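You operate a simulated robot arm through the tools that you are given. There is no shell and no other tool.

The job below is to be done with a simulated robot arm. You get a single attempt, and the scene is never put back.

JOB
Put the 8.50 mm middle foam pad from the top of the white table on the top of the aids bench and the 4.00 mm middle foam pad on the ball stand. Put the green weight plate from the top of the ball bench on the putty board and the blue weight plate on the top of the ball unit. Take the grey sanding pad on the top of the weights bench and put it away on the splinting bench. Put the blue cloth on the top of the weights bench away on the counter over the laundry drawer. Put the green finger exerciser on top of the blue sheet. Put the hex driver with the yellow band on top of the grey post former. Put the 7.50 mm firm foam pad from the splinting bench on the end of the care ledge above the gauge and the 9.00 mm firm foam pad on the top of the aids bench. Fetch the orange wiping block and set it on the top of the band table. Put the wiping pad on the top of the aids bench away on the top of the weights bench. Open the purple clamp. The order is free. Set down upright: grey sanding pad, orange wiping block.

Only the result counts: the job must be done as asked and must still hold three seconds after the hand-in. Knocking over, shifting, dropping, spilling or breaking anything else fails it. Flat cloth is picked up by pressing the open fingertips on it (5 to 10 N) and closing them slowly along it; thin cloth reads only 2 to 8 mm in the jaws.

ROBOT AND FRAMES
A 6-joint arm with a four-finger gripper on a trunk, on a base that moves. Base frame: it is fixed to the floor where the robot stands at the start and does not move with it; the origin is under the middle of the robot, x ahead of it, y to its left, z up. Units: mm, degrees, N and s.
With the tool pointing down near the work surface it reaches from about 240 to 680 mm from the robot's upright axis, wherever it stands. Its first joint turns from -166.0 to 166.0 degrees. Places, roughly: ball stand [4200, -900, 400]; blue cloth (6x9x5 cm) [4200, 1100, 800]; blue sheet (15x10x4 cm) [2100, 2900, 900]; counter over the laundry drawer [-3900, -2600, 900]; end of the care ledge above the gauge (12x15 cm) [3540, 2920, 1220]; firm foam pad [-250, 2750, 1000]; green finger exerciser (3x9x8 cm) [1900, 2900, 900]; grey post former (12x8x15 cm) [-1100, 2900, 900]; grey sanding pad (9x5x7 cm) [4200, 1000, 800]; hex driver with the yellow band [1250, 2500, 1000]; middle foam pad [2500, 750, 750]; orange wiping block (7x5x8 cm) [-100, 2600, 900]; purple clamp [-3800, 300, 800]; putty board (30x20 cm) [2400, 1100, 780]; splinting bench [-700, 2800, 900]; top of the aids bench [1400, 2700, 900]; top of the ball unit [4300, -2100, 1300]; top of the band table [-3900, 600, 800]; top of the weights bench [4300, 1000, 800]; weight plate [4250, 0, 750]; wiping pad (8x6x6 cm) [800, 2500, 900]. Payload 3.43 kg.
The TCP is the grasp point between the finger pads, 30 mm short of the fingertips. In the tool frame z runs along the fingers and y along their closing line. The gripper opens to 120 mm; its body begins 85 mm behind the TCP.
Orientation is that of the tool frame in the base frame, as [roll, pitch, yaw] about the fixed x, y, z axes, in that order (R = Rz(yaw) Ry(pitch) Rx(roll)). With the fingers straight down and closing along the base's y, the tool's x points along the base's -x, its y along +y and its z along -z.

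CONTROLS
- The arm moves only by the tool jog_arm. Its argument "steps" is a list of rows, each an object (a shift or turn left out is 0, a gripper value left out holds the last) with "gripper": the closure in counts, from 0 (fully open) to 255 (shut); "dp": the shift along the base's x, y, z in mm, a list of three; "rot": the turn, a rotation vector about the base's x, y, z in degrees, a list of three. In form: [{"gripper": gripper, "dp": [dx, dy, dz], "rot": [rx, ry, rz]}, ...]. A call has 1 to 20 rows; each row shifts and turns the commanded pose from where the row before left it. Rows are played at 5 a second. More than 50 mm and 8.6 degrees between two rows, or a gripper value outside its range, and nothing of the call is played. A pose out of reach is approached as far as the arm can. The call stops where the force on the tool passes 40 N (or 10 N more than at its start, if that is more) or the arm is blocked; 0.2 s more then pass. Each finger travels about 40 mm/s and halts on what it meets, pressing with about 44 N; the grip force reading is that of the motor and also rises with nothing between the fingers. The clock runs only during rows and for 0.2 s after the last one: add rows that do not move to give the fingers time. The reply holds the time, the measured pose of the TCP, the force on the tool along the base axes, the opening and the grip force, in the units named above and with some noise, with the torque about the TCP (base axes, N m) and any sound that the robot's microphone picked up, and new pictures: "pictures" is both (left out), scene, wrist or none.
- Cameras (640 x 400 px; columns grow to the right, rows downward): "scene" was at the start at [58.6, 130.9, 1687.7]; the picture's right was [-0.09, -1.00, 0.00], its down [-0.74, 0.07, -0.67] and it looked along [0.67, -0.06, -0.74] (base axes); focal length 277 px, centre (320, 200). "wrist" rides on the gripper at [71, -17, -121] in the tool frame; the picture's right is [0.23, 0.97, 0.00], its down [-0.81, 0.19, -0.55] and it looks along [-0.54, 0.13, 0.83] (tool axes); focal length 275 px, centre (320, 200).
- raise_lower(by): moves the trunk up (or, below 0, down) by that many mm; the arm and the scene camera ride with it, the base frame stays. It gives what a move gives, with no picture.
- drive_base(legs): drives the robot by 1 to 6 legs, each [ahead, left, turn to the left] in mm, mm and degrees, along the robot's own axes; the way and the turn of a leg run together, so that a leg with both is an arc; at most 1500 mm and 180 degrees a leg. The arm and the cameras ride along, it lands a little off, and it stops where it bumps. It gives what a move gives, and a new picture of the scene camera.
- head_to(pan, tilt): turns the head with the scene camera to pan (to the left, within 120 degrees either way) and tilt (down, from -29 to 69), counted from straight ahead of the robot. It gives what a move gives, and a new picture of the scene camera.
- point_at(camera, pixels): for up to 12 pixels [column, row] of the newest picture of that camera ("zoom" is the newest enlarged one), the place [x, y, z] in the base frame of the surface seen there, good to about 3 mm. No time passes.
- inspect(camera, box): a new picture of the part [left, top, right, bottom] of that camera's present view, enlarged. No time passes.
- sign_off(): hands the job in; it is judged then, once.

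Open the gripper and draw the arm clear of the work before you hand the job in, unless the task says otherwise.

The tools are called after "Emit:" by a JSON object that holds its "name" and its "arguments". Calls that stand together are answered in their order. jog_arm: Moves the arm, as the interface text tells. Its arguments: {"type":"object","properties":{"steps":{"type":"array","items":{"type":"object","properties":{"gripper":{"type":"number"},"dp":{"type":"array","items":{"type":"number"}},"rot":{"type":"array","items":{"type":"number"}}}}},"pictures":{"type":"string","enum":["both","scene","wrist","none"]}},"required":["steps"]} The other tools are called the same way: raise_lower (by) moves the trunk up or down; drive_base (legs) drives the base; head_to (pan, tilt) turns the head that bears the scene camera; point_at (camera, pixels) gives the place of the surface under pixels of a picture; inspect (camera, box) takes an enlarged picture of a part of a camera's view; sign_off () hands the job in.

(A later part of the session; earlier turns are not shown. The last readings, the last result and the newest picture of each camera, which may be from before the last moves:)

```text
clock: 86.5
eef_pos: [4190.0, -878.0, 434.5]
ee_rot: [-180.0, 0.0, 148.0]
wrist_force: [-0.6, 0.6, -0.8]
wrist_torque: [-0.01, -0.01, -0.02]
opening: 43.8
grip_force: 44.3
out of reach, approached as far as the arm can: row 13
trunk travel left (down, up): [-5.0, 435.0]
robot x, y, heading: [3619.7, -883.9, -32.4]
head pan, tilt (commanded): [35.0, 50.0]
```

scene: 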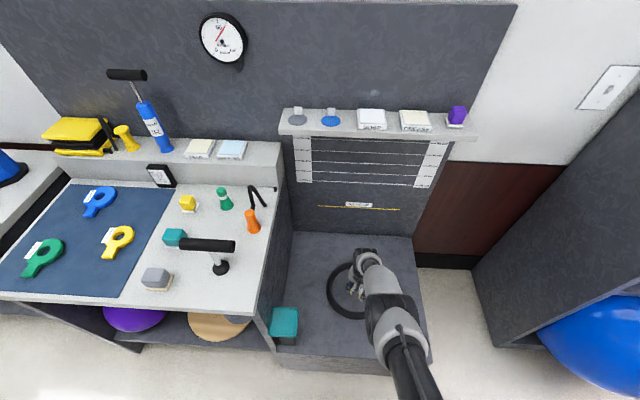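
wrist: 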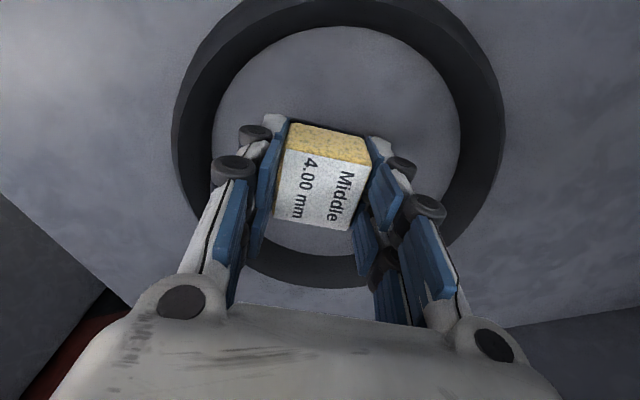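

The arm ran out of reach at z 434, with the pad just above the ring. I'll lift 100 mm, drive 60 mm closer in +x, then come down.

Emit:
{"name": "jog_arm", "arguments": {"steps": [{"dp": [0, 0, 50]}, {"dp": [0, 0, 50]}], "pictures": "none"}}

Emit:
{"name": "drive_base", "arguments": {"legs": [[51, 32, 0]]}}

```text
clock: 87.1
eef_pos: [4189.6, -877.9, 535.4]
ee_rot: [-180.0, 0.1, 147.9]
wrist_force: [-1.2, 0.5, -0.2]
wrist_torque: [0.03, -0.06, -0.01]
opening: 43.8
grip_force: 44.6
trunk travel left (down, up): [-5.0, 435.0]
robot x, y, heading: [3620.0, -881.0, -32.5]
head pan, tilt (commanded): [35.0, 50.0]
```

```text
clock: 88.1
eef_pos: [4251.6, -878.0, 535.2]
ee_rot: [-180.0, 0.0, 147.9]
wrist_force: [0.6, -0.7, -0.7]
wrist_torque: [-0.01, 0.0, 0.02]
opening: 43.6
grip_force: 44.2
trunk travel left (down, up): [-5.0, 435.0]
robot x, y, heading: [3676.1, -881.3, -32.4]
head pan, tilt (commanded): [35.0, 50.0]
```

scene: 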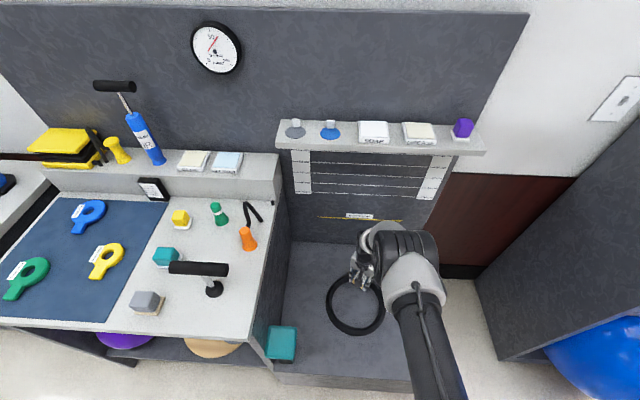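

No bump; the TCP is at (4252,-878,535). I'll shift back to x≈4205 and lower gently until the pad touches near TCP z≈395.

Emit:
{"name": "jog_arm", "arguments": {"steps": [{"dp": [-46, 0, 0]}, {"dp": [0, 0, -45]}, {"dp": [0, 0, -45]}, {"dp": [0, 0, -30]}, {"dp": [0, 0, -10]}, {"dp": [0, 0, -5]}, {"dp": [0, 0, -3]}], "pictures": "wrist"}}

```text
clock: 89.7
eef_pos: [4205.4, -876.9, 398.1]
ee_rot: [-180.0, 0.0, 147.9]
wrist_force: [-3.0, 0.9, 6.4]
wrist_torque: [0.01, -0.01, 0.03]
opening: 43.9
grip_force: 43.8
trunk travel left (down, up): [-5.0, 435.0]
robot x, y, heading: [3681.6, -878.4, -32.5]
head pan, tilt (commanded): [35.0, 50.0]
```

wrist: 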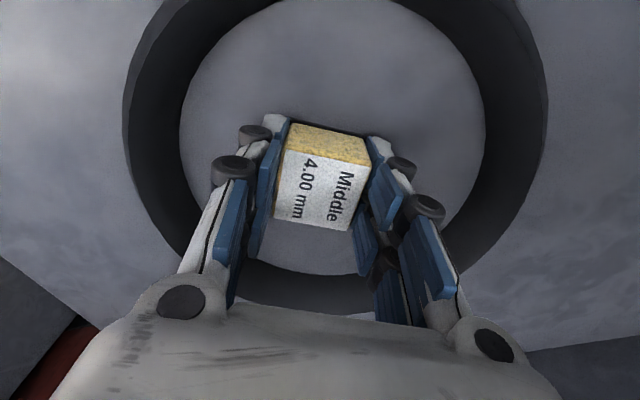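

6.4 N of contact, so the pad is resting on the stand. I'll open gently and lift straight up.

Emit:
{"name": "jog_arm", "arguments": {"steps": [{"gripper": 120}, {}, {}, {"dp": [0, 0, 30]}, {"dp": [0, 0, 45]}, {"dp": [0, 0, 45]}, {"dp": [0, 0, 45]}], "pictures": "wrist"}}

```text
clock: 91.3
eef_pos: [4203.4, -879.7, 563.9]
ee_rot: [-179.9, 0.0, 147.8]
wrist_force: [0.2, -0.4, -0.4]
wrist_torque: [0.02, -0.06, 0.0]
opening: 63.5
grip_force: 0.1
trunk travel left (down, up): [-5.0, 435.0]
robot x, y, heading: [3678.7, -880.4, -32.3]
head pan, tilt (commanded): [35.0, 50.0]
```

wrist: 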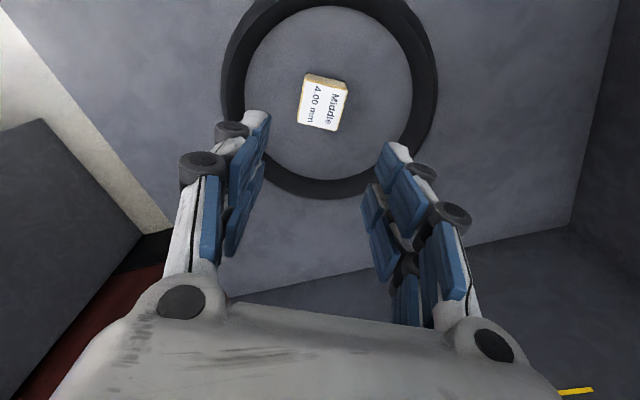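

The 4.00 mm pad stands inside the ring at [322,103]. I'll raise the arm and trunk and pull back for the weight plates.

Emit:
{"name": "jog_arm", "arguments": {"steps": [{"dp": [0, 0, 48]}, {"dp": [0, 0, 48]}, {"dp": [0, 0, 48]}, {"dp": [0, 0, 48]}, {"dp": [0, 0, 48]}, {"dp": [-45, -20, 0]}, {"dp": [-45, -20, 0]}, {"dp": [-45, -20, 0]}], "pictures": "none"}}

Emit:
{"name": "raise_lower", "arguments": {"by": 195}}

Emit:
{"name": "head_to", "arguments": {"pan": 50, "tilt": 50}}

Emit:
{"name": "inspect", "arguments": {"camera": "scene", "box": [120, 120, 376, 280]}}

```text
clock: 93.1
eef_pos: [4069.5, -937.1, 802.2]
ee_rot: [-180.0, 0.2, 147.8]
wrist_force: [-0.3, -0.1, 0.3]
wrist_torque: [0.01, -0.02, 0.0]
opening: 63.9
grip_force: 0.1
trunk travel left (down, up): [-5.0, 435.0]
robot x, y, heading: [3677.5, -877.4, -32.2]
head pan, tilt (commanded): [35.0, 50.0]
```

```text
clock: 95.2
eef_pos: [4070.4, -937.3, 996.8]
ee_rot: [-179.9, 0.0, 147.9]
wrist_force: [0.5, -0.1, -0.7]
wrist_torque: [0.01, 0.01, -0.02]
opening: 63.6
grip_force: 0.0
trunk travel left (down, up): [-200.0, 240.0]
robot x, y, heading: [3679.2, -882.7, -32.4]
head pan, tilt (commanded): [35.0, 50.0]
```

```text
clock: 96.0
eef_pos: [4072.1, -937.7, 996.7]
ee_rot: [-180.0, -0.1, 147.9]
wrist_force: [0.0, 0.0, -0.2]
wrist_torque: [-0.04, 0.03, 0.02]
opening: 63.8
grip_force: 0.2
trunk travel left (down, up): [-200.0, 240.0]
robot x, y, heading: [3681.5, -880.8, -32.5]
head pan, tilt (commanded): [50.0, 50.0]
```

scene: 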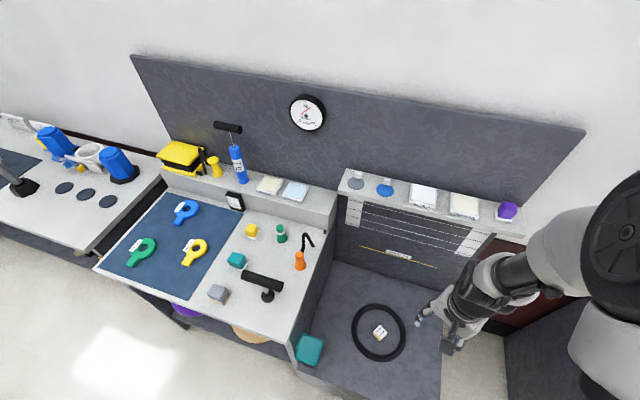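

```text
2.50 times, centred on (248, 200) of scene
```

zoom: 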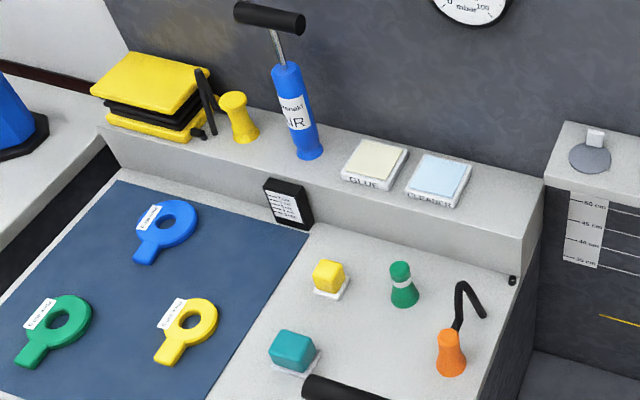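

The blue plate is at zoom [165,230] and the green one at [55,330]; both lie flat with a ring and a handle. I'll measure them.

Emit:
{"name": "point_at", "arguments": {"camera": "zoom", "pixels": [[177, 204], [192, 235], [145, 256], [152, 240], [166, 243], [72, 297], [85, 325], [30, 357], [48, 341], [170, 357], [110, 200], [205, 330]]}}

```text
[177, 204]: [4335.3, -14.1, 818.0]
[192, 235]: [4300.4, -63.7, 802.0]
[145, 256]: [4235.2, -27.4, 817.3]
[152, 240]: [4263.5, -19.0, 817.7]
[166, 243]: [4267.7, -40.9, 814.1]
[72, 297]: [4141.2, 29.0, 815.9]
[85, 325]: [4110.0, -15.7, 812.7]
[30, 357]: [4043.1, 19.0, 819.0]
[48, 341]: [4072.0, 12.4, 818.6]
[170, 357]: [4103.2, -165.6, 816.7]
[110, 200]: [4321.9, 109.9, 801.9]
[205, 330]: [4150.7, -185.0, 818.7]
```

The mat is at z≈802 and the plates are about 16 mm thick, with the blue ring near (4300,-38). I'll back off, square up and stop in front of the blue plate at about (3675,-40).

Emit:
{"name": "drive_base", "arguments": {"legs": [[-211, -134, 0], [0, 0, 32], [0, 840, 0], [240, 0, 0]]}}

Emit:
{"name": "head_to", "arguments": {"pan": 15, "tilt": 55}}

```text
clock: 104.8
eef_pos: [4047.0, 94.2, 996.5]
ee_rot: [-180.0, 0.1, 179.3]
wrist_force: [0.2, 0.1, 1.0]
wrist_torque: [0.02, 0.04, -0.01]
opening: 63.6
grip_force: 0.0
trunk travel left (down, up): [-200.0, 240.0]
robot x, y, heading: [3683.2, -62.0, -1.1]
head pan, tilt (commanded): [50.0, 50.0]
```

scene: 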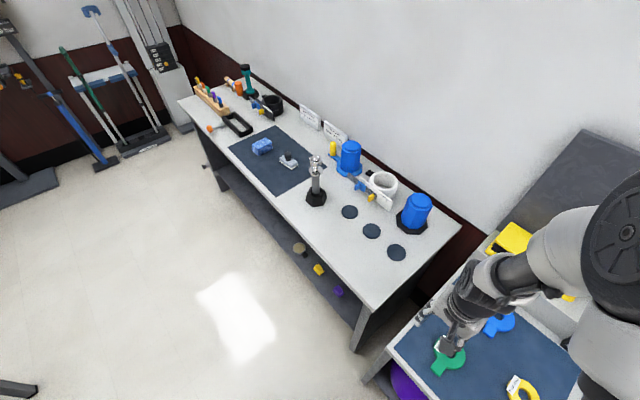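

```text
clock: 105.8
eef_pos: [4046.0, 95.0, 997.2]
ee_rot: [179.8, 0.0, 179.3]
wrist_force: [-0.3, 0.3, -0.3]
wrist_torque: [0.0, -0.03, -0.01]
opening: 63.5
grip_force: 0.1
trunk travel left (down, up): [-200.0, 240.0]
robot x, y, heading: [3683.1, -59.2, -0.9]
head pan, tilt (commanded): [15.0, 55.0]
```

scene: 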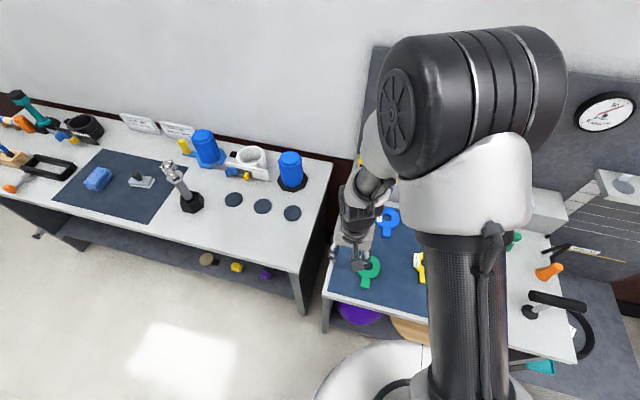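

I'll move the gripper above the blue plate and open it fully so the wrist camera can see the plate.

Emit:
{"name": "jog_arm", "arguments": {"steps": [{"dp": [40.7, -22.5, 0], "gripper": 0}, {"dp": [40.7, -22.5, 0]}, {"dp": [40.7, -22.5, 0]}, {"dp": [40.7, -22.5, 0]}, {"dp": [40.7, -22.5, 0]}, {"dp": [40.7, -22.5, 0]}, {}], "pictures": "wrist"}}

Emit:
{"name": "inspect", "arguments": {"camera": "wrist", "box": [200, 40, 440, 190]}}

```text
clock: 107.4
eef_pos: [4289.9, -40.4, 997.3]
ee_rot: [-180.0, 0.0, 179.2]
wrist_force: [0.5, 0.1, -0.2]
wrist_torque: [-0.01, -0.03, -0.02]
opening: 120.0
grip_force: 0.1
trunk travel left (down, up): [-200.0, 240.0]
robot x, y, heading: [3676.0, -56.8, -1.5]
head pan, tilt (commanded): [15.0, 55.0]
```

wrist: 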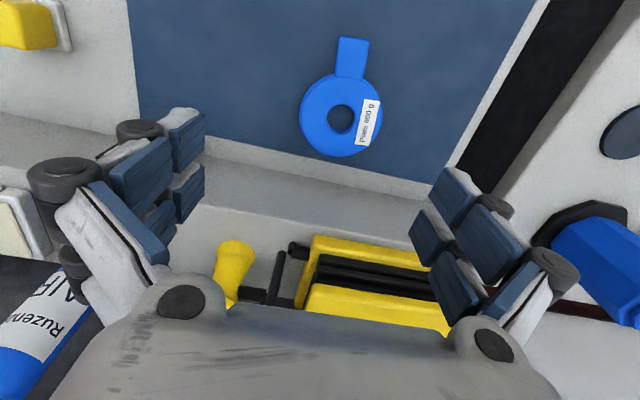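

```text
2.67 times, centred on (320, 115) of wrist
```

zoom: 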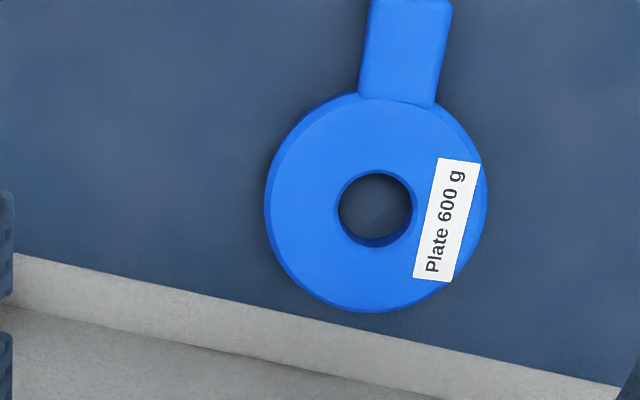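

The plate reads "Plate 600 g", and a raised shelf runs close behind it. I'll measure the ring, the handle and the shelf.

Emit:
{"name": "point_at", "arguments": {"camera": "wrist", "pixels": [[350, 42], [350, 75], [302, 117], [381, 110], [340, 157], [310, 140], [300, 172], [300, 200], [345, 178], [352, 58], [320, 90], [425, 240]]}}

```text
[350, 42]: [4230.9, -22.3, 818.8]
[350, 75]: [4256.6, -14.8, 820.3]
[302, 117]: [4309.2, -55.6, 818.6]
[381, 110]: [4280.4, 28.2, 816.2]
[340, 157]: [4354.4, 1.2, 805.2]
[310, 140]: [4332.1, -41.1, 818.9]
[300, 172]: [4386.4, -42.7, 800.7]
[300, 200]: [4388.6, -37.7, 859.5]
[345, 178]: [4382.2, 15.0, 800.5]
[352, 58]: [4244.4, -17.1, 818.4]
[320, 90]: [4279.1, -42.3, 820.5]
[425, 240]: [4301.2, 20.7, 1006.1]
```

The ring is about 88 mm across, centred near (4302,-10), and the shelf face is at x≈4386. I'll centre on the ring and descend to TCP z≈835.

Emit:
{"name": "jog_arm", "arguments": {"steps": [{"dp": [12, 30, 0]}, {"dp": [0, 0, -45]}, {"dp": [0, 0, -40]}, {}], "pictures": "wrist"}}

```text
clock: 108.4
eef_pos: [4302.3, -11.1, 911.3]
ee_rot: [-179.9, 0.0, 179.3]
wrist_force: [0.2, 0.9, 0.1]
wrist_torque: [0.01, -0.01, 0.04]
opening: 120.0
grip_force: 0.1
trunk travel left (down, up): [-200.0, 240.0]
robot x, y, heading: [3682.0, -62.2, -1.3]
head pan, tilt (commanded): [15.0, 55.0]
```

wrist: 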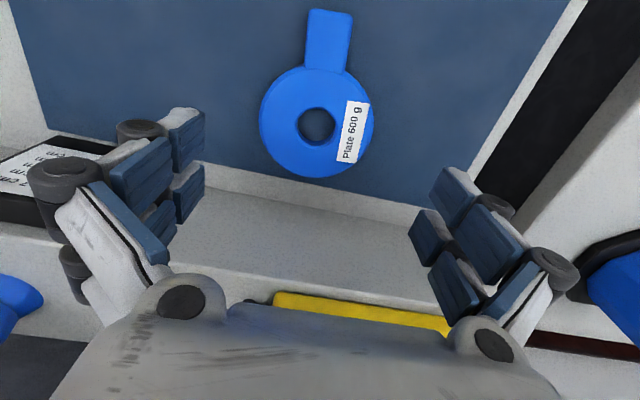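

The projected TCP axis falls at about [320,128] and the ring centre is at [317,125], so the alignment is good. I'll descend the rest and close.

Emit:
{"name": "jog_arm", "arguments": {"steps": [{"dp": [0, 0, -40]}, {"dp": [0, 0, -28]}, {"dp": [0, 0, -8]}, {}, {"gripper": 60}, {"gripper": 110}, {"gripper": 140}, {}, {}], "pictures": "wrist"}}

```text
clock: 110.4
eef_pos: [4304.5, -12.3, 846.2]
ee_rot: [-180.0, 0.8, 179.3]
wrist_force: [-9.9, -2.0, 35.3]
wrist_torque: [-0.17, 0.98, 0.14]
opening: 69.5
grip_force: 13.1
trunk travel left (down, up): [-200.0, 240.0]
robot x, y, heading: [3683.2, -60.7, -0.9]
head pan, tilt (commanded): [15.0, 55.0]
stopped in row 9: the force on the tool passed its limit at 53 N (the readings are from after the stop); the commanded pose is now the measured one
```

wrist: 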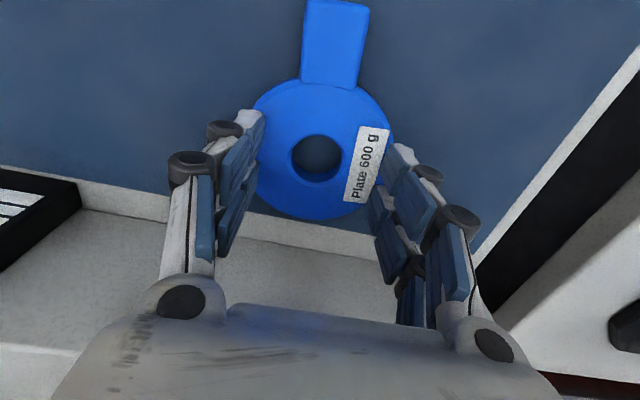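

The reading shows 35 N up on the tool, TCP z 846 and opening 69.5, so the fingers rode up onto the ring. I'll open, lift a little and look again.

Emit:
{"name": "jog_arm", "arguments": {"steps": [{"gripper": 60}, {"gripper": 0}, {}, {}, {"dp": [0, 0, 20]}, {"dp": [0, 0, 40]}], "pictures": "wrist"}}

```text
clock: 111.8
eef_pos: [4303.9, -11.9, 902.1]
ee_rot: [-180.0, 0.4, 179.2]
wrist_force: [-0.2, 0.1, -0.8]
wrist_torque: [-0.02, -0.01, 0.0]
opening: 120.0
grip_force: 0.1
trunk travel left (down, up): [-200.0, 240.0]
robot x, y, heading: [3682.3, -59.0, -0.8]
head pan, tilt (commanded): [15.0, 55.0]
```

wrist: 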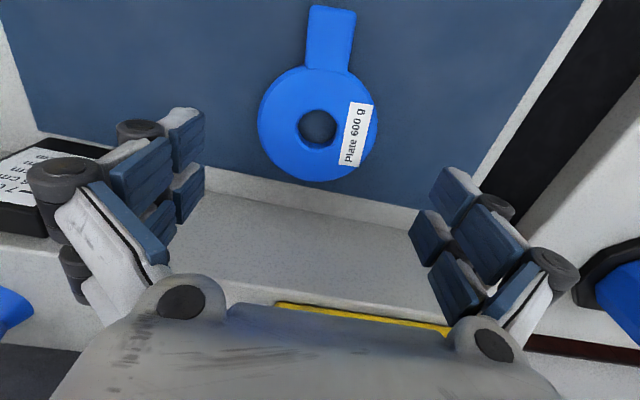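

The plate hasn't moved. The tips seem to sit higher when the fingers are spread, so I'll preset about 101 mm and feel for the mat in small steps.

Emit:
{"name": "jog_arm", "arguments": {"steps": [{"gripper": 40, "dp": [-1, 1.5, 0], "rot": [0, -0.4, 0]}, {}, {"dp": [0, 0, -40]}, {"dp": [0, 0, -24]}, {}], "pictures": "wrist"}}

```text
clock: 113.0
eef_pos: [4303.9, -10.8, 836.7]
ee_rot: [180.0, 0.9, 179.3]
wrist_force: [-0.1, 0.2, 1.7]
wrist_torque: [-0.08, -0.01, 0.01]
opening: 102.3
grip_force: 0.6
trunk travel left (down, up): [-200.0, 240.0]
robot x, y, heading: [3681.8, -55.4, -0.8]
head pan, tilt (commanded): [15.0, 55.0]
```

wrist: 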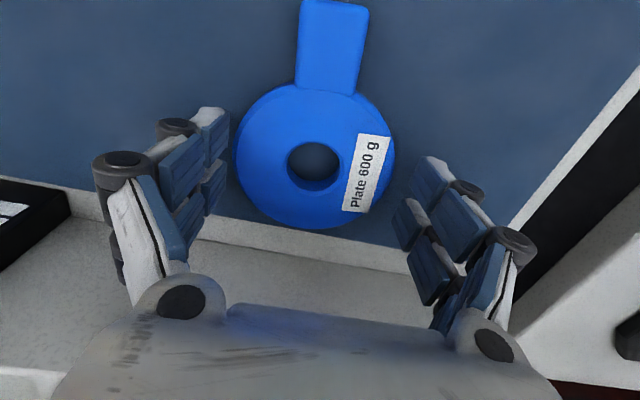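

Only 1.7 N so far, with the ring between the fingers. I'll level the pitch and step down a few millimetres.

Emit:
{"name": "jog_arm", "arguments": {"steps": [{"dp": [0, 0, -3], "rot": [0, 0.85, 0]}, {}], "pictures": "none"}}

```text
clock: 113.6
eef_pos: [4304.6, -9.7, 833.2]
ee_rot: [180.0, 0.0, 179.3]
wrist_force: [1.3, -2.2, 5.9]
wrist_torque: [-0.31, -0.07, 0.1]
opening: 105.7
grip_force: 3.9
trunk travel left (down, up): [-200.0, 240.0]
robot x, y, heading: [3678.4, -60.6, -0.9]
head pan, tilt (commanded): [15.0, 55.0]
```

Contact with the mat comes at about TCP z 836, so the tips are already as low as they go. I'll close in small increments and watch where the ring is met.

Emit:
{"name": "jog_arm", "arguments": {"steps": [{"gripper": 50}, {"gripper": 58}, {"gripper": 66}, {}], "pictures": "wrist"}}

```text
clock: 114.6
eef_pos: [4304.3, -11.3, 835.2]
ee_rot: [180.0, 0.1, 179.3]
wrist_force: [1.0, -9.5, 14.3]
wrist_torque: [-0.9, -0.11, 0.0]
opening: 101.4
grip_force: 9.8
trunk travel left (down, up): [-200.0, 240.0]
robot x, y, heading: [3680.1, -57.4, -1.4]
head pan, tilt (commanded): [15.0, 55.0]
```

wrist: 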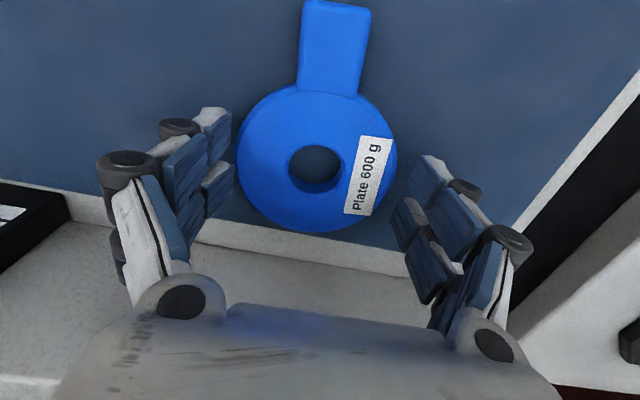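

The fingers are dragging on the mat because their tips swing lower as they close. I'll raise 8 mm, set about 93 mm clear of the ring, and then lower to light contact.

Emit:
{"name": "jog_arm", "arguments": {"steps": [{"dp": [0, 0, 10]}, {"gripper": 56}, {}, {}], "pictures": "none"}}

```text
clock: 115.6
eef_pos: [4304.2, -10.5, 844.4]
ee_rot: [-179.9, 0.0, 179.4]
wrist_force: [0.7, -1.4, -1.0]
wrist_torque: [0.0, -0.03, -0.01]
opening: 93.7
grip_force: 0.1
trunk travel left (down, up): [-200.0, 240.0]
robot x, y, heading: [3684.5, -61.0, -1.3]
head pan, tilt (commanded): [15.0, 55.0]
```

Free at z 844 with 93.7 mm. I'll step down gently to find contact.

Emit:
{"name": "jog_arm", "arguments": {"steps": [{"dp": [0, 0, -4]}, {}], "pictures": "none"}}

Emit:
{"name": "jog_arm", "arguments": {"steps": [{"dp": [0, 0, -2]}, {}], "pictures": "wrist"}}

```text
clock: 116.2
eef_pos: [4303.6, -10.5, 839.7]
ee_rot: [180.0, 0.0, 179.3]
wrist_force: [-0.8, -0.2, 2.2]
wrist_torque: [-0.12, 0.0, -0.09]
opening: 94.4
grip_force: 0.5
trunk travel left (down, up): [-200.0, 240.0]
robot x, y, heading: [3681.1, -63.9, -1.1]
head pan, tilt (commanded): [15.0, 55.0]
```

```text
clock: 116.8
eef_pos: [4304.7, -10.0, 838.4]
ee_rot: [180.0, 0.1, 179.3]
wrist_force: [1.6, -1.2, 7.9]
wrist_torque: [-0.34, -0.03, 0.05]
opening: 97.1
grip_force: 2.2
trunk travel left (down, up): [-200.0, 240.0]
robot x, y, heading: [3684.3, -61.1, -1.0]
head pan, tilt (commanded): [15.0, 55.0]
```

wrist: 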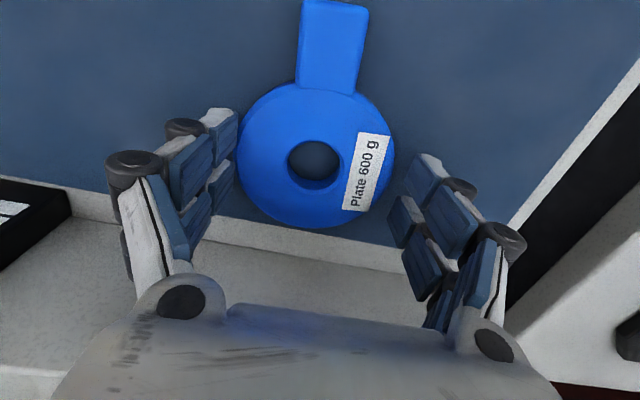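

At 94 mm the mat is felt at z≈839.5, so a grip near 88 mm should be at z≈842. I'll raise 4 mm and close gradually onto the ring.

Emit:
{"name": "jog_arm", "arguments": {"steps": [{"dp": [0, 0, 4]}, {"gripper": 66}, {"gripper": 74}, {"gripper": 80}, {}], "pictures": "wrist"}}

```text
clock: 118.0
eef_pos: [4304.4, -10.6, 843.6]
ee_rot: [-180.0, 0.2, 179.3]
wrist_force: [0.1, -1.9, 8.3]
wrist_torque: [-0.39, -0.08, -0.03]
opening: 83.3
grip_force: 1.5
trunk travel left (down, up): [-200.0, 240.0]
robot x, y, heading: [3679.4, -63.5, -1.3]
head pan, tilt (commanded): [15.0, 55.0]
```

wrist: 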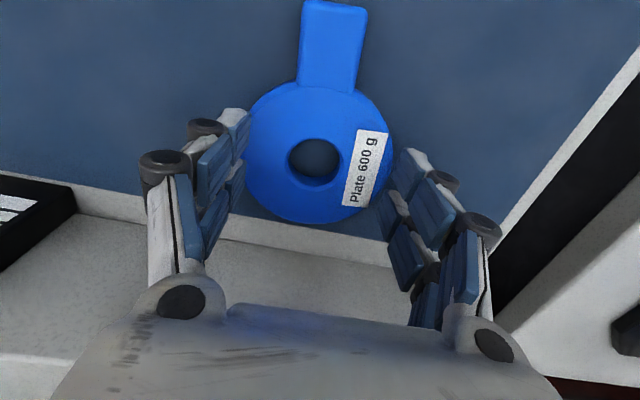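

Opening 83 mm with 8 N from the mat and the ring still not squeezed. I'll raise 3 mm and keep closing.

Emit:
{"name": "jog_arm", "arguments": {"steps": [{"dp": [0, 0, 3]}, {"gripper": 88}, {"gripper": 96}, {}, {}], "pictures": "wrist"}}

```text
clock: 119.2
eef_pos: [4305.1, -10.2, 845.7]
ee_rot: [-179.9, 0.0, 179.4]
wrist_force: [-1.9, -1.3, 4.1]
wrist_torque: [-0.03, 0.04, -0.06]
opening: 75.7
grip_force: 1.1
trunk travel left (down, up): [-200.0, 240.0]
robot x, y, heading: [3682.8, -63.2, -0.9]
head pan, tilt (commanded): [15.0, 55.0]
```

wrist: 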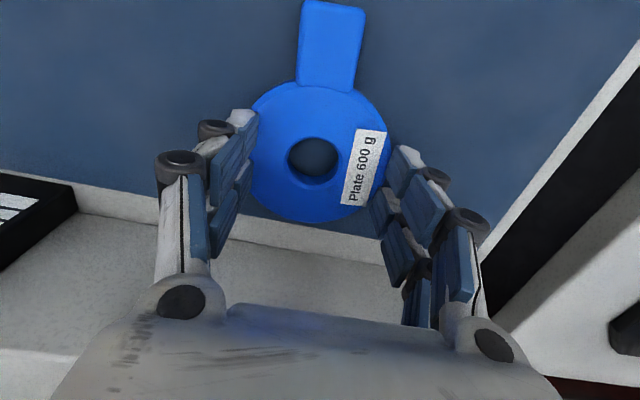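

At 75.7 mm still only mat contact, so my first attempt was probably just the tips pressing on the mat. I'll raise 3 mm and close further.

Emit:
{"name": "jog_arm", "arguments": {"steps": [{"dp": [0, 0, 3]}, {"gripper": 104}, {"gripper": 112}, {}, {}], "pictures": "wrist"}}

```text
clock: 120.4
eef_pos: [4304.0, -9.9, 847.8]
ee_rot: [180.0, 0.0, 179.3]
wrist_force: [-0.8, -0.4, 0.6]
wrist_torque: [0.0, -0.03, 0.03]
opening: 67.3
grip_force: 0.0
trunk travel left (down, up): [-200.0, 240.0]
robot x, y, heading: [3682.4, -61.2, -1.3]
head pan, tilt (commanded): [15.0, 55.0]
```

wrist: 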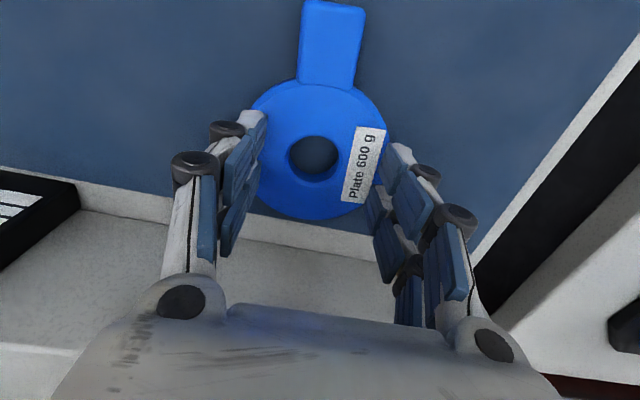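

It's free at 67.3 mm and z 847.8, so I need to know whether the tips are beside or above the ring. I'll read the fingertip heights directly with point_at.

Emit:
{"name": "point_at", "arguments": {"camera": "wrist", "pixels": [[250, 114], [262, 116], [258, 125], [401, 150], [396, 160], [385, 175], [280, 110], [300, 205], [372, 105], [312, 155], [330, 40], [260, 190]]}}

Emit:
{"name": "inspect", "arguments": {"camera": "wrist", "box": [200, 70, 440, 220]}}

```text
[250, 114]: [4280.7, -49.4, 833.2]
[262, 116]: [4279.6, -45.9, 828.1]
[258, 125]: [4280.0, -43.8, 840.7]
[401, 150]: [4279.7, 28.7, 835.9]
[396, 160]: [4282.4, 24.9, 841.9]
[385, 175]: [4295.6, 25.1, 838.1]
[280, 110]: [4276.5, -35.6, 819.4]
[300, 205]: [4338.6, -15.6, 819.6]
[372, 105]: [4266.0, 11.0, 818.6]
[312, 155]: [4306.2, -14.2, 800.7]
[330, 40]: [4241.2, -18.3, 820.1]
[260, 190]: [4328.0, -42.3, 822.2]
```

```text
2.67 times, centred on (320, 145) of wrist
```

zoom: 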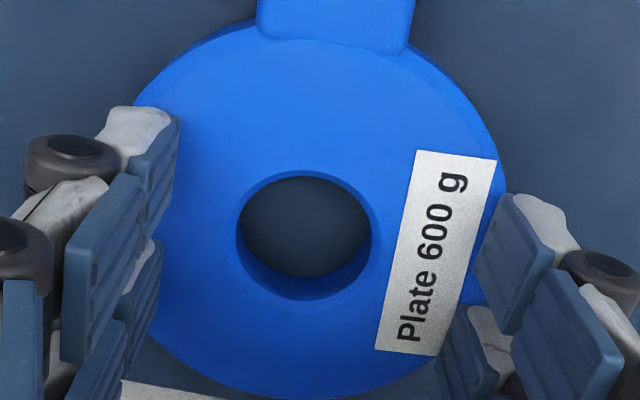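

The fingertips read z≈828, so they're on the ring's top edge because I raised too far. The ring centre is nearer (4306,-14). I'll reopen, recentre, go down to z≈839.5 and close there.

Emit:
{"name": "jog_arm", "arguments": {"steps": [{"gripper": 45}, {}, {"dp": [1, -4, 0]}, {"dp": [0, 0, -8]}, {}], "pictures": "none"}}

Emit:
{"name": "jog_arm", "arguments": {"steps": [{"gripper": 56}, {"gripper": 64}, {}], "pictures": "wrist"}}

```text
clock: 121.6
eef_pos: [4305.5, -14.6, 839.3]
ee_rot: [-179.9, -0.1, 179.3]
wrist_force: [1.4, 0.1, 0.1]
wrist_torque: [0.0, -0.02, 0.04]
opening: 98.8
grip_force: 0.0
trunk travel left (down, up): [-200.0, 240.0]
robot x, y, heading: [3682.5, -61.4, -1.2]
head pan, tilt (commanded): [15.0, 55.0]
```

```text
clock: 122.4
eef_pos: [4305.2, -12.9, 841.6]
ee_rot: [180.0, 0.1, 179.2]
wrist_force: [0.1, 3.1, 5.5]
wrist_torque: [0.31, 0.02, 0.01]
opening: 92.9
grip_force: 2.9
trunk travel left (down, up): [-200.0, 240.0]
robot x, y, heading: [3681.4, -59.0, -1.1]
head pan, tilt (commanded): [15.0, 55.0]
```

wrist: 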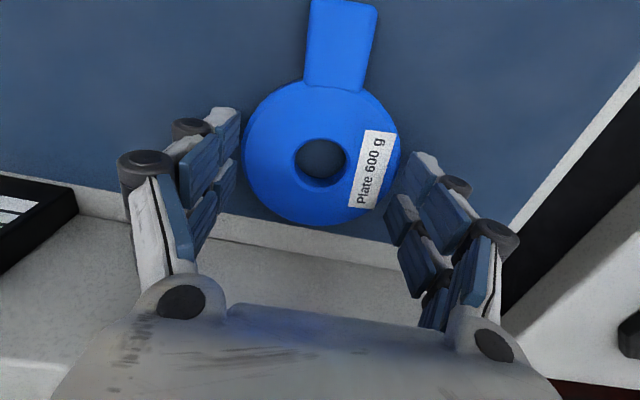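

The ring now looks centred at [320,158]. I'll check the fingertip heights against the mat.

Emit:
{"name": "inspect", "arguments": {"camera": "wrist", "box": [160, 70, 480, 270]}}

Emit:
{"name": "point_at", "arguments": {"camera": "wrist", "pixels": [[222, 112], [238, 116], [232, 128], [218, 150], [418, 156], [412, 162], [405, 172], [425, 180], [245, 150], [400, 150], [234, 165], [405, 205]]}}

```text
2.00 times, centred on (320, 170) of wrist
```

zoom: 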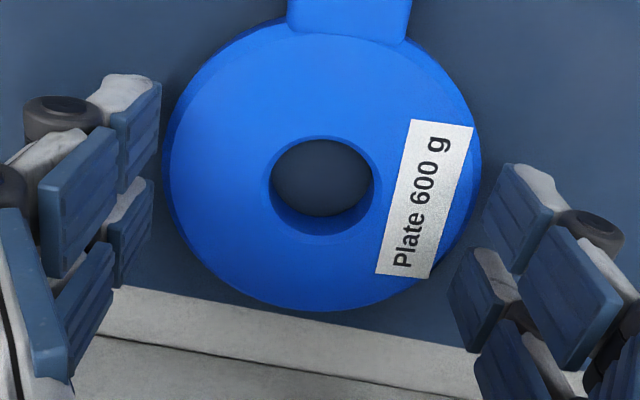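

```text
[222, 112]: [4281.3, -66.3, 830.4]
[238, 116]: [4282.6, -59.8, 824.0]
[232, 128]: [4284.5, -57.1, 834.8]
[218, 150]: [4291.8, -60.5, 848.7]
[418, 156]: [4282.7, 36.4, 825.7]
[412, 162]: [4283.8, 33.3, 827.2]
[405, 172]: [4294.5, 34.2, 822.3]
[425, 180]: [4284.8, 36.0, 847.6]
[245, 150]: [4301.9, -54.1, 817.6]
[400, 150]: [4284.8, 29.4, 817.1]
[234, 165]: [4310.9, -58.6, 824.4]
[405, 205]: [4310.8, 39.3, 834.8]
```

The fingertips are roughly 30 mm below the TCP, so only a few millimetres overlapped the bevelled ring. I'll open wider, go lower and find the real mat contact.

Emit:
{"name": "jog_arm", "arguments": {"steps": [{"gripper": 20}, {}, {"dp": [0, -1, -6]}, {}], "pictures": "none"}}

Emit:
{"name": "jog_arm", "arguments": {"steps": [{"dp": [0, 0, -3]}, {}], "pictures": "wrist"}}

```text
clock: 123.4
eef_pos: [4305.3, -14.9, 833.8]
ee_rot: [-179.9, 0.0, 179.4]
wrist_force: [0.9, -0.7, -0.1]
wrist_torque: [0.04, -0.01, 0.02]
opening: 110.8
grip_force: 0.1
trunk travel left (down, up): [-200.0, 240.0]
robot x, y, heading: [3680.8, -61.2, -1.4]
head pan, tilt (commanded): [15.0, 55.0]
```

```text
clock: 124.0
eef_pos: [4305.6, -14.3, 831.0]
ee_rot: [-179.9, -0.1, 179.2]
wrist_force: [-0.6, 0.6, -0.7]
wrist_torque: [-0.02, 0.0, 0.01]
opening: 110.8
grip_force: 0.0
trunk travel left (down, up): [-200.0, 240.0]
robot x, y, heading: [3683.4, -59.5, -1.1]
head pan, tilt (commanded): [15.0, 55.0]
```

wrist: 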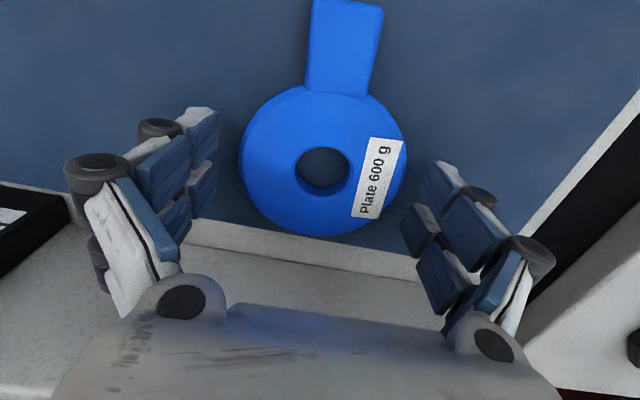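

At z 831 and 110.8 mm there's still no contact, so I can go lower before closing.

Emit:
{"name": "jog_arm", "arguments": {"steps": [{"dp": [0, 0, -3]}, {}], "pictures": "none"}}

Emit:
{"name": "jog_arm", "arguments": {"steps": [{"dp": [0, 0, -3]}, {}], "pictures": "none"}}

```text
clock: 124.6
eef_pos: [4304.8, -15.2, 826.5]
ee_rot: [180.0, 0.1, 179.4]
wrist_force: [-0.6, 0.1, 0.0]
wrist_torque: [0.01, -0.04, -0.05]
opening: 110.6
grip_force: 0.1
trunk travel left (down, up): [-200.0, 240.0]
robot x, y, heading: [3682.7, -62.7, -0.8]
head pan, tilt (commanded): [15.0, 55.0]
```

```text
clock: 125.2
eef_pos: [4306.3, -14.6, 825.4]
ee_rot: [-180.0, 0.0, 179.3]
wrist_force: [-0.1, -0.3, 0.9]
wrist_torque: [-0.02, -0.01, -0.01]
opening: 110.6
grip_force: 0.1
trunk travel left (down, up): [-200.0, 240.0]
robot x, y, heading: [3683.0, -61.0, -0.9]
head pan, tilt (commanded): [15.0, 55.0]
```

Still clear at z 825, so with wide jaws the tips now straddle the ring well below its top. I'll close step by step from here.

Emit:
{"name": "jog_arm", "arguments": {"steps": [{"gripper": 28}, {"gripper": 36}, {}], "pictures": "none"}}

Emit:
{"name": "jog_arm", "arguments": {"steps": [{"gripper": 44}, {"gripper": 52}, {}], "pictures": "wrist"}}

```text
clock: 126.0
eef_pos: [4306.6, -15.2, 824.2]
ee_rot: [-180.0, -0.1, 179.3]
wrist_force: [-0.3, 0.1, 0.0]
wrist_torque: [-0.01, 0.0, 0.01]
opening: 103.1
grip_force: 0.0
trunk travel left (down, up): [-200.0, 240.0]
robot x, y, heading: [3684.5, -61.4, -0.9]
head pan, tilt (commanded): [15.0, 55.0]
```

```text
clock: 126.8
eef_pos: [4306.8, -14.4, 824.5]
ee_rot: [180.0, 0.0, 179.3]
wrist_force: [0.4, 4.2, 1.0]
wrist_torque: [0.1, -0.03, -0.02]
opening: 98.0
grip_force: 2.0
trunk travel left (down, up): [-200.0, 240.0]
robot x, y, heading: [3683.6, -60.4, -0.9]
head pan, tilt (commanded): [15.0, 55.0]
```

wrist: 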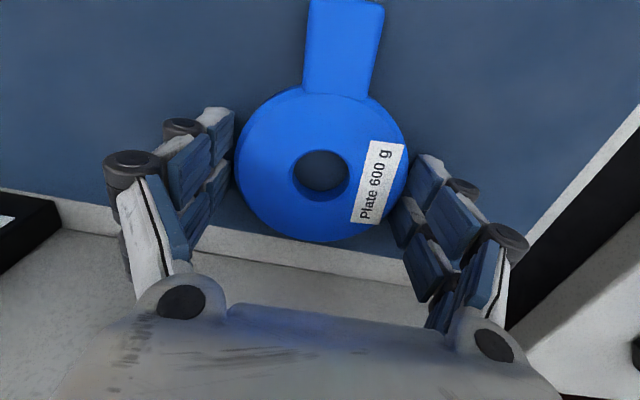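

The ring is met at 98 mm with a mostly sideways force, so this is a proper side contact. I'll keep closing to grip.

Emit:
{"name": "jog_arm", "arguments": {"steps": [{"gripper": 65}, {}, {"gripper": 85}, {}, {}], "pictures": "wrist"}}

```text
clock: 128.0
eef_pos: [4306.1, -13.5, 825.7]
ee_rot: [-180.0, 0.1, 179.4]
wrist_force: [1.2, 8.0, 7.8]
wrist_torque: [0.37, 0.22, -0.2]
opening: 95.4
grip_force: 44.0
trunk travel left (down, up): [-200.0, 240.0]
robot x, y, heading: [3682.5, -57.8, -1.2]
head pan, tilt (commanded): [15.0, 55.0]
```

wrist: 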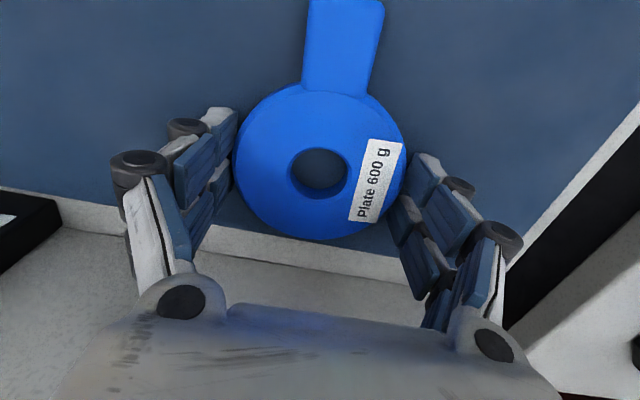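

It's gripped at 95.4 mm with 44 N. I'll lift slowly and check.

Emit:
{"name": "jog_arm", "arguments": {"steps": [{"gripper": 100}, {"dp": [0, 0, 10]}, {"dp": [0, 0, 20]}, {}], "pictures": "wrist"}}

```text
clock: 129.0
eef_pos: [4304.6, -14.3, 853.3]
ee_rot: [-180.0, -0.2, 179.3]
wrist_force: [0.4, 0.7, -6.2]
wrist_torque: [0.03, -0.11, -0.02]
opening: 95.4
grip_force: 44.2
trunk travel left (down, up): [-200.0, 240.0]
robot x, y, heading: [3679.8, -62.6, -1.3]
head pan, tilt (commanded): [15.0, 55.0]
```

wrist: 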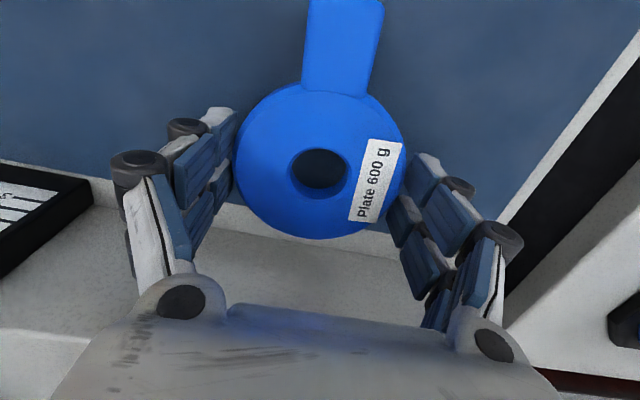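

Lifted; -6.2 N matches the 600 g plate. I'll raise it well clear, retract and head to the ball unit.

Emit:
{"name": "jog_arm", "arguments": {"steps": [{"dp": [0, 0, 48]}, {"dp": [0, 0, 48]}, {"dp": [0, 0, 48]}, {"dp": [-46, 0, 10]}, {"dp": [-46, 0, 10]}, {"dp": [-46, 0, 10]}, {"dp": [-46, 0, 10]}, {"dp": [-46, 0, 10]}], "pictures": "none"}}

Emit:
{"name": "drive_base", "arguments": {"legs": [[-350, 0, 0], [0, -1500, 0], [0, -400, 0]]}}

Emit:
{"name": "head_to", "arguments": {"pan": 20, "tilt": 20}}

```text
clock: 130.8
eef_pos: [4075.4, -14.1, 1049.4]
ee_rot: [180.0, 0.0, 179.3]
wrist_force: [-0.7, 0.1, -6.1]
wrist_torque: [0.01, -0.05, -0.02]
opening: 95.6
grip_force: 44.1
trunk travel left (down, up): [-200.0, 240.0]
robot x, y, heading: [3676.9, -61.8, -0.8]
head pan, tilt (commanded): [15.0, 55.0]
```

```text
clock: 142.2
eef_pos: [3697.9, -1911.0, 1048.2]
ee_rot: [-180.0, -0.1, 179.7]
wrist_force: [-0.9, -0.8, -5.9]
wrist_torque: [0.03, -0.06, 0.0]
opening: 95.2
grip_force: 43.9
trunk travel left (down, up): [-200.0, 240.0]
robot x, y, heading: [3301.9, -1956.7, -0.9]
head pan, tilt (commanded): [15.0, 55.0]
```

scene: 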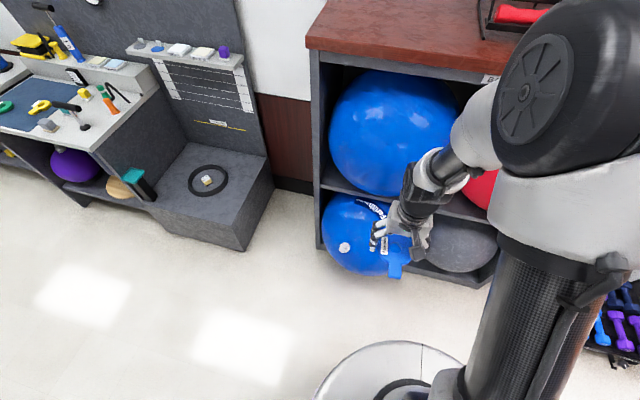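

```text
clock: 143.2
eef_pos: [3696.6, -1908.5, 1048.7]
ee_rot: [179.9, 0.0, 179.7]
wrist_force: [0.6, 0.4, -5.7]
wrist_torque: [0.02, -0.04, 0.02]
opening: 95.3
grip_force: 43.6
trunk travel left (down, up): [-200.0, 240.0]
robot x, y, heading: [3306.4, -1961.9, -0.6]
head pan, tilt (commanded): [20.0, 20.0]
```

scene: 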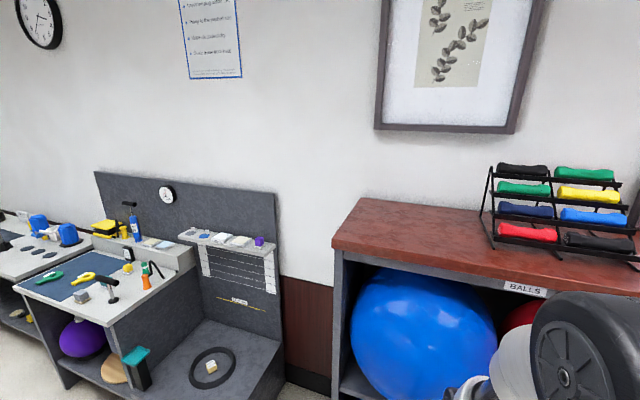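

The left half of the ball unit's top is free, with the dumbbell rack starting at [485,230]. I'll measure it.

Emit:
{"name": "point_at", "arguments": {"camera": "scene", "pixels": [[336, 238], [465, 253], [370, 203], [430, 235], [482, 235], [440, 212], [400, 225], [525, 288], [500, 170]]}}

```text
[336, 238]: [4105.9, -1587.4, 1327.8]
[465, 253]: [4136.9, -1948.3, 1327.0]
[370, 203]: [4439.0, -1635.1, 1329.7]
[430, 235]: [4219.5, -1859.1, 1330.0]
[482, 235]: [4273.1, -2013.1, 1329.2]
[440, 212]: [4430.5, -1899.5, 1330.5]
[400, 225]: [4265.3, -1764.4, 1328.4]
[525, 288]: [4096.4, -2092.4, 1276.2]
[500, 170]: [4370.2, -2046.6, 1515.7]
```

The unit top is at z≈1329 from x≈4105, free for y between -1600 and -1990. I'll raise the trunk and arm first, then drive up.

Emit:
{"name": "raise_lower", "arguments": {"by": 235}}

Emit:
{"name": "jog_arm", "arguments": {"steps": [{"dp": [0, 0, 45]}, {"dp": [0, 0, 45]}, {"dp": [0, 0, 30]}], "pictures": "none"}}

Emit:
{"name": "drive_base", "arguments": {"legs": [[0, 150, 0], [340, 0, 0]]}}

```text
clock: 145.7
eef_pos: [3698.0, -1909.1, 1283.2]
ee_rot: [179.9, 0.0, 179.7]
wrist_force: [0.7, 0.3, -5.4]
wrist_torque: [0.03, -0.06, 0.0]
opening: 95.4
grip_force: 43.9
trunk travel left (down, up): [-435.0, 5.0]
robot x, y, heading: [3304.0, -1958.0, -0.7]
head pan, tilt (commanded): [20.0, 20.0]
```

```text
clock: 146.5
eef_pos: [3695.5, -1908.8, 1404.6]
ee_rot: [180.0, -0.1, 179.7]
wrist_force: [0.2, 0.3, -5.6]
wrist_torque: [0.01, -0.08, -0.01]
opening: 95.5
grip_force: 43.7
trunk travel left (down, up): [-435.0, 5.0]
robot x, y, heading: [3300.8, -1955.4, -0.7]
head pan, tilt (commanded): [20.0, 20.0]
```

```text
clock: 149.7
eef_pos: [4038.5, -1762.3, 1403.2]
ee_rot: [-179.9, 0.0, 179.8]
wrist_force: [0.0, -1.2, -6.7]
wrist_torque: [-0.03, -0.05, 0.01]
opening: 95.3
grip_force: 44.0
trunk travel left (down, up): [-435.0, 5.0]
robot x, y, heading: [3643.0, -1812.6, -0.6]
head pan, tilt (commanded): [20.0, 20.0]
```

scene: 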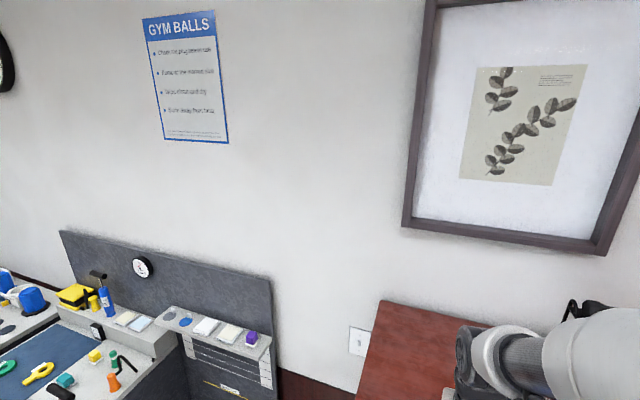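

The TCP is at (4038,-1762,1403). I'll move in over the unit to x≈4255 and lower until the plate touches.

Emit:
{"name": "jog_arm", "arguments": {"steps": [{"dp": [43.4, 0, 0]}, {"dp": [43.4, 0, 0]}, {"dp": [43.4, 0, 0]}, {"dp": [43.4, 0, 0]}, {"dp": [43.4, 0, 0]}, {"dp": [0, 0, -30]}, {"dp": [0, 0, -12]}], "pictures": "wrist"}}

```text
clock: 151.3
eef_pos: [4255.1, -1762.7, 1360.1]
ee_rot: [180.0, 0.0, 179.9]
wrist_force: [1.2, -0.5, -5.7]
wrist_torque: [0.0, -0.03, -0.04]
opening: 95.3
grip_force: 44.3
trunk travel left (down, up): [-435.0, 5.0]
robot x, y, heading: [3645.4, -1813.7, -0.7]
head pan, tilt (commanded): [20.0, 20.0]
```

wrist: 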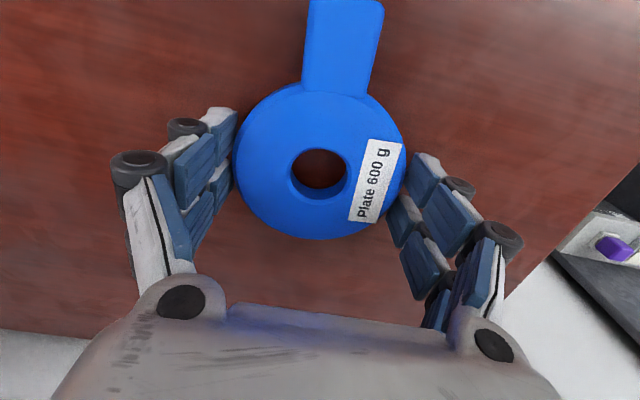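

The plate is well inside the top. I'll lower the last few millimetres until the force reading shows contact.

Emit:
{"name": "jog_arm", "arguments": {"steps": [{"dp": [0, 0, -4]}, {"dp": [0, 0, -2]}, {"dp": [0, 0, -2]}, {}], "pictures": "none"}}

```text
clock: 152.3
eef_pos: [4256.0, -1762.4, 1353.2]
ee_rot: [180.0, -0.1, 179.8]
wrist_force: [-0.4, -0.1, -6.6]
wrist_torque: [0.03, -0.05, 0.0]
opening: 95.3
grip_force: 44.5
trunk travel left (down, up): [-435.0, 5.0]
robot x, y, heading: [3641.9, -1814.1, -0.6]
head pan, tilt (commanded): [20.0, 20.0]
```

Emit:
{"name": "jog_arm", "arguments": {"steps": [{"dp": [0, 0, -2]}, {"dp": [0, 0, -1.5]}, {}], "pictures": "none"}}

```text
clock: 153.1
eef_pos: [4255.1, -1761.1, 1353.9]
ee_rot: [179.9, 0.2, 179.8]
wrist_force: [1.9, 0.2, 12.3]
wrist_torque: [0.43, 0.77, -0.04]
opening: 95.2
grip_force: 43.5
trunk travel left (down, up): [-435.0, 5.0]
robot x, y, heading: [3646.3, -1810.2, -0.5]
head pan, tilt (commanded): [20.0, 20.0]
```

12 N of contact, so the plate is down. I'll open the fingers to about 113 mm and lift straight up.

Emit:
{"name": "jog_arm", "arguments": {"steps": [{"gripper": 40}, {"gripper": 15}, {}, {}, {"dp": [0, 0, 20]}, {"dp": [0, 0, 40]}], "pictures": "wrist"}}

```text
clock: 154.5
eef_pos: [4256.0, -1761.2, 1411.8]
ee_rot: [180.0, 0.0, 179.8]
wrist_force: [0.3, -0.3, -0.6]
wrist_torque: [-0.03, -0.05, 0.01]
opening: 113.3
grip_force: 0.5
trunk travel left (down, up): [-435.0, 5.0]
robot x, y, heading: [3642.0, -1810.8, -0.7]
head pan, tilt (commanded): [20.0, 20.0]
```

wrist: 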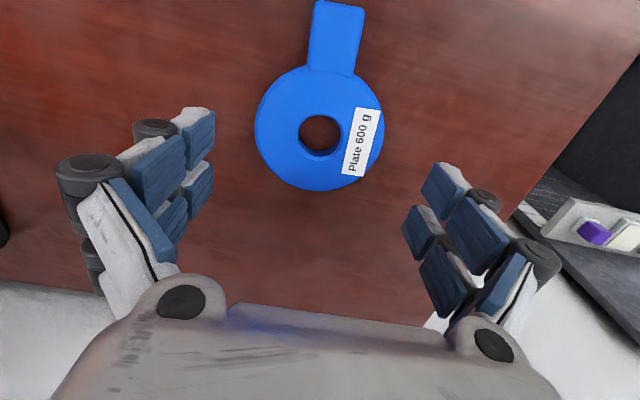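

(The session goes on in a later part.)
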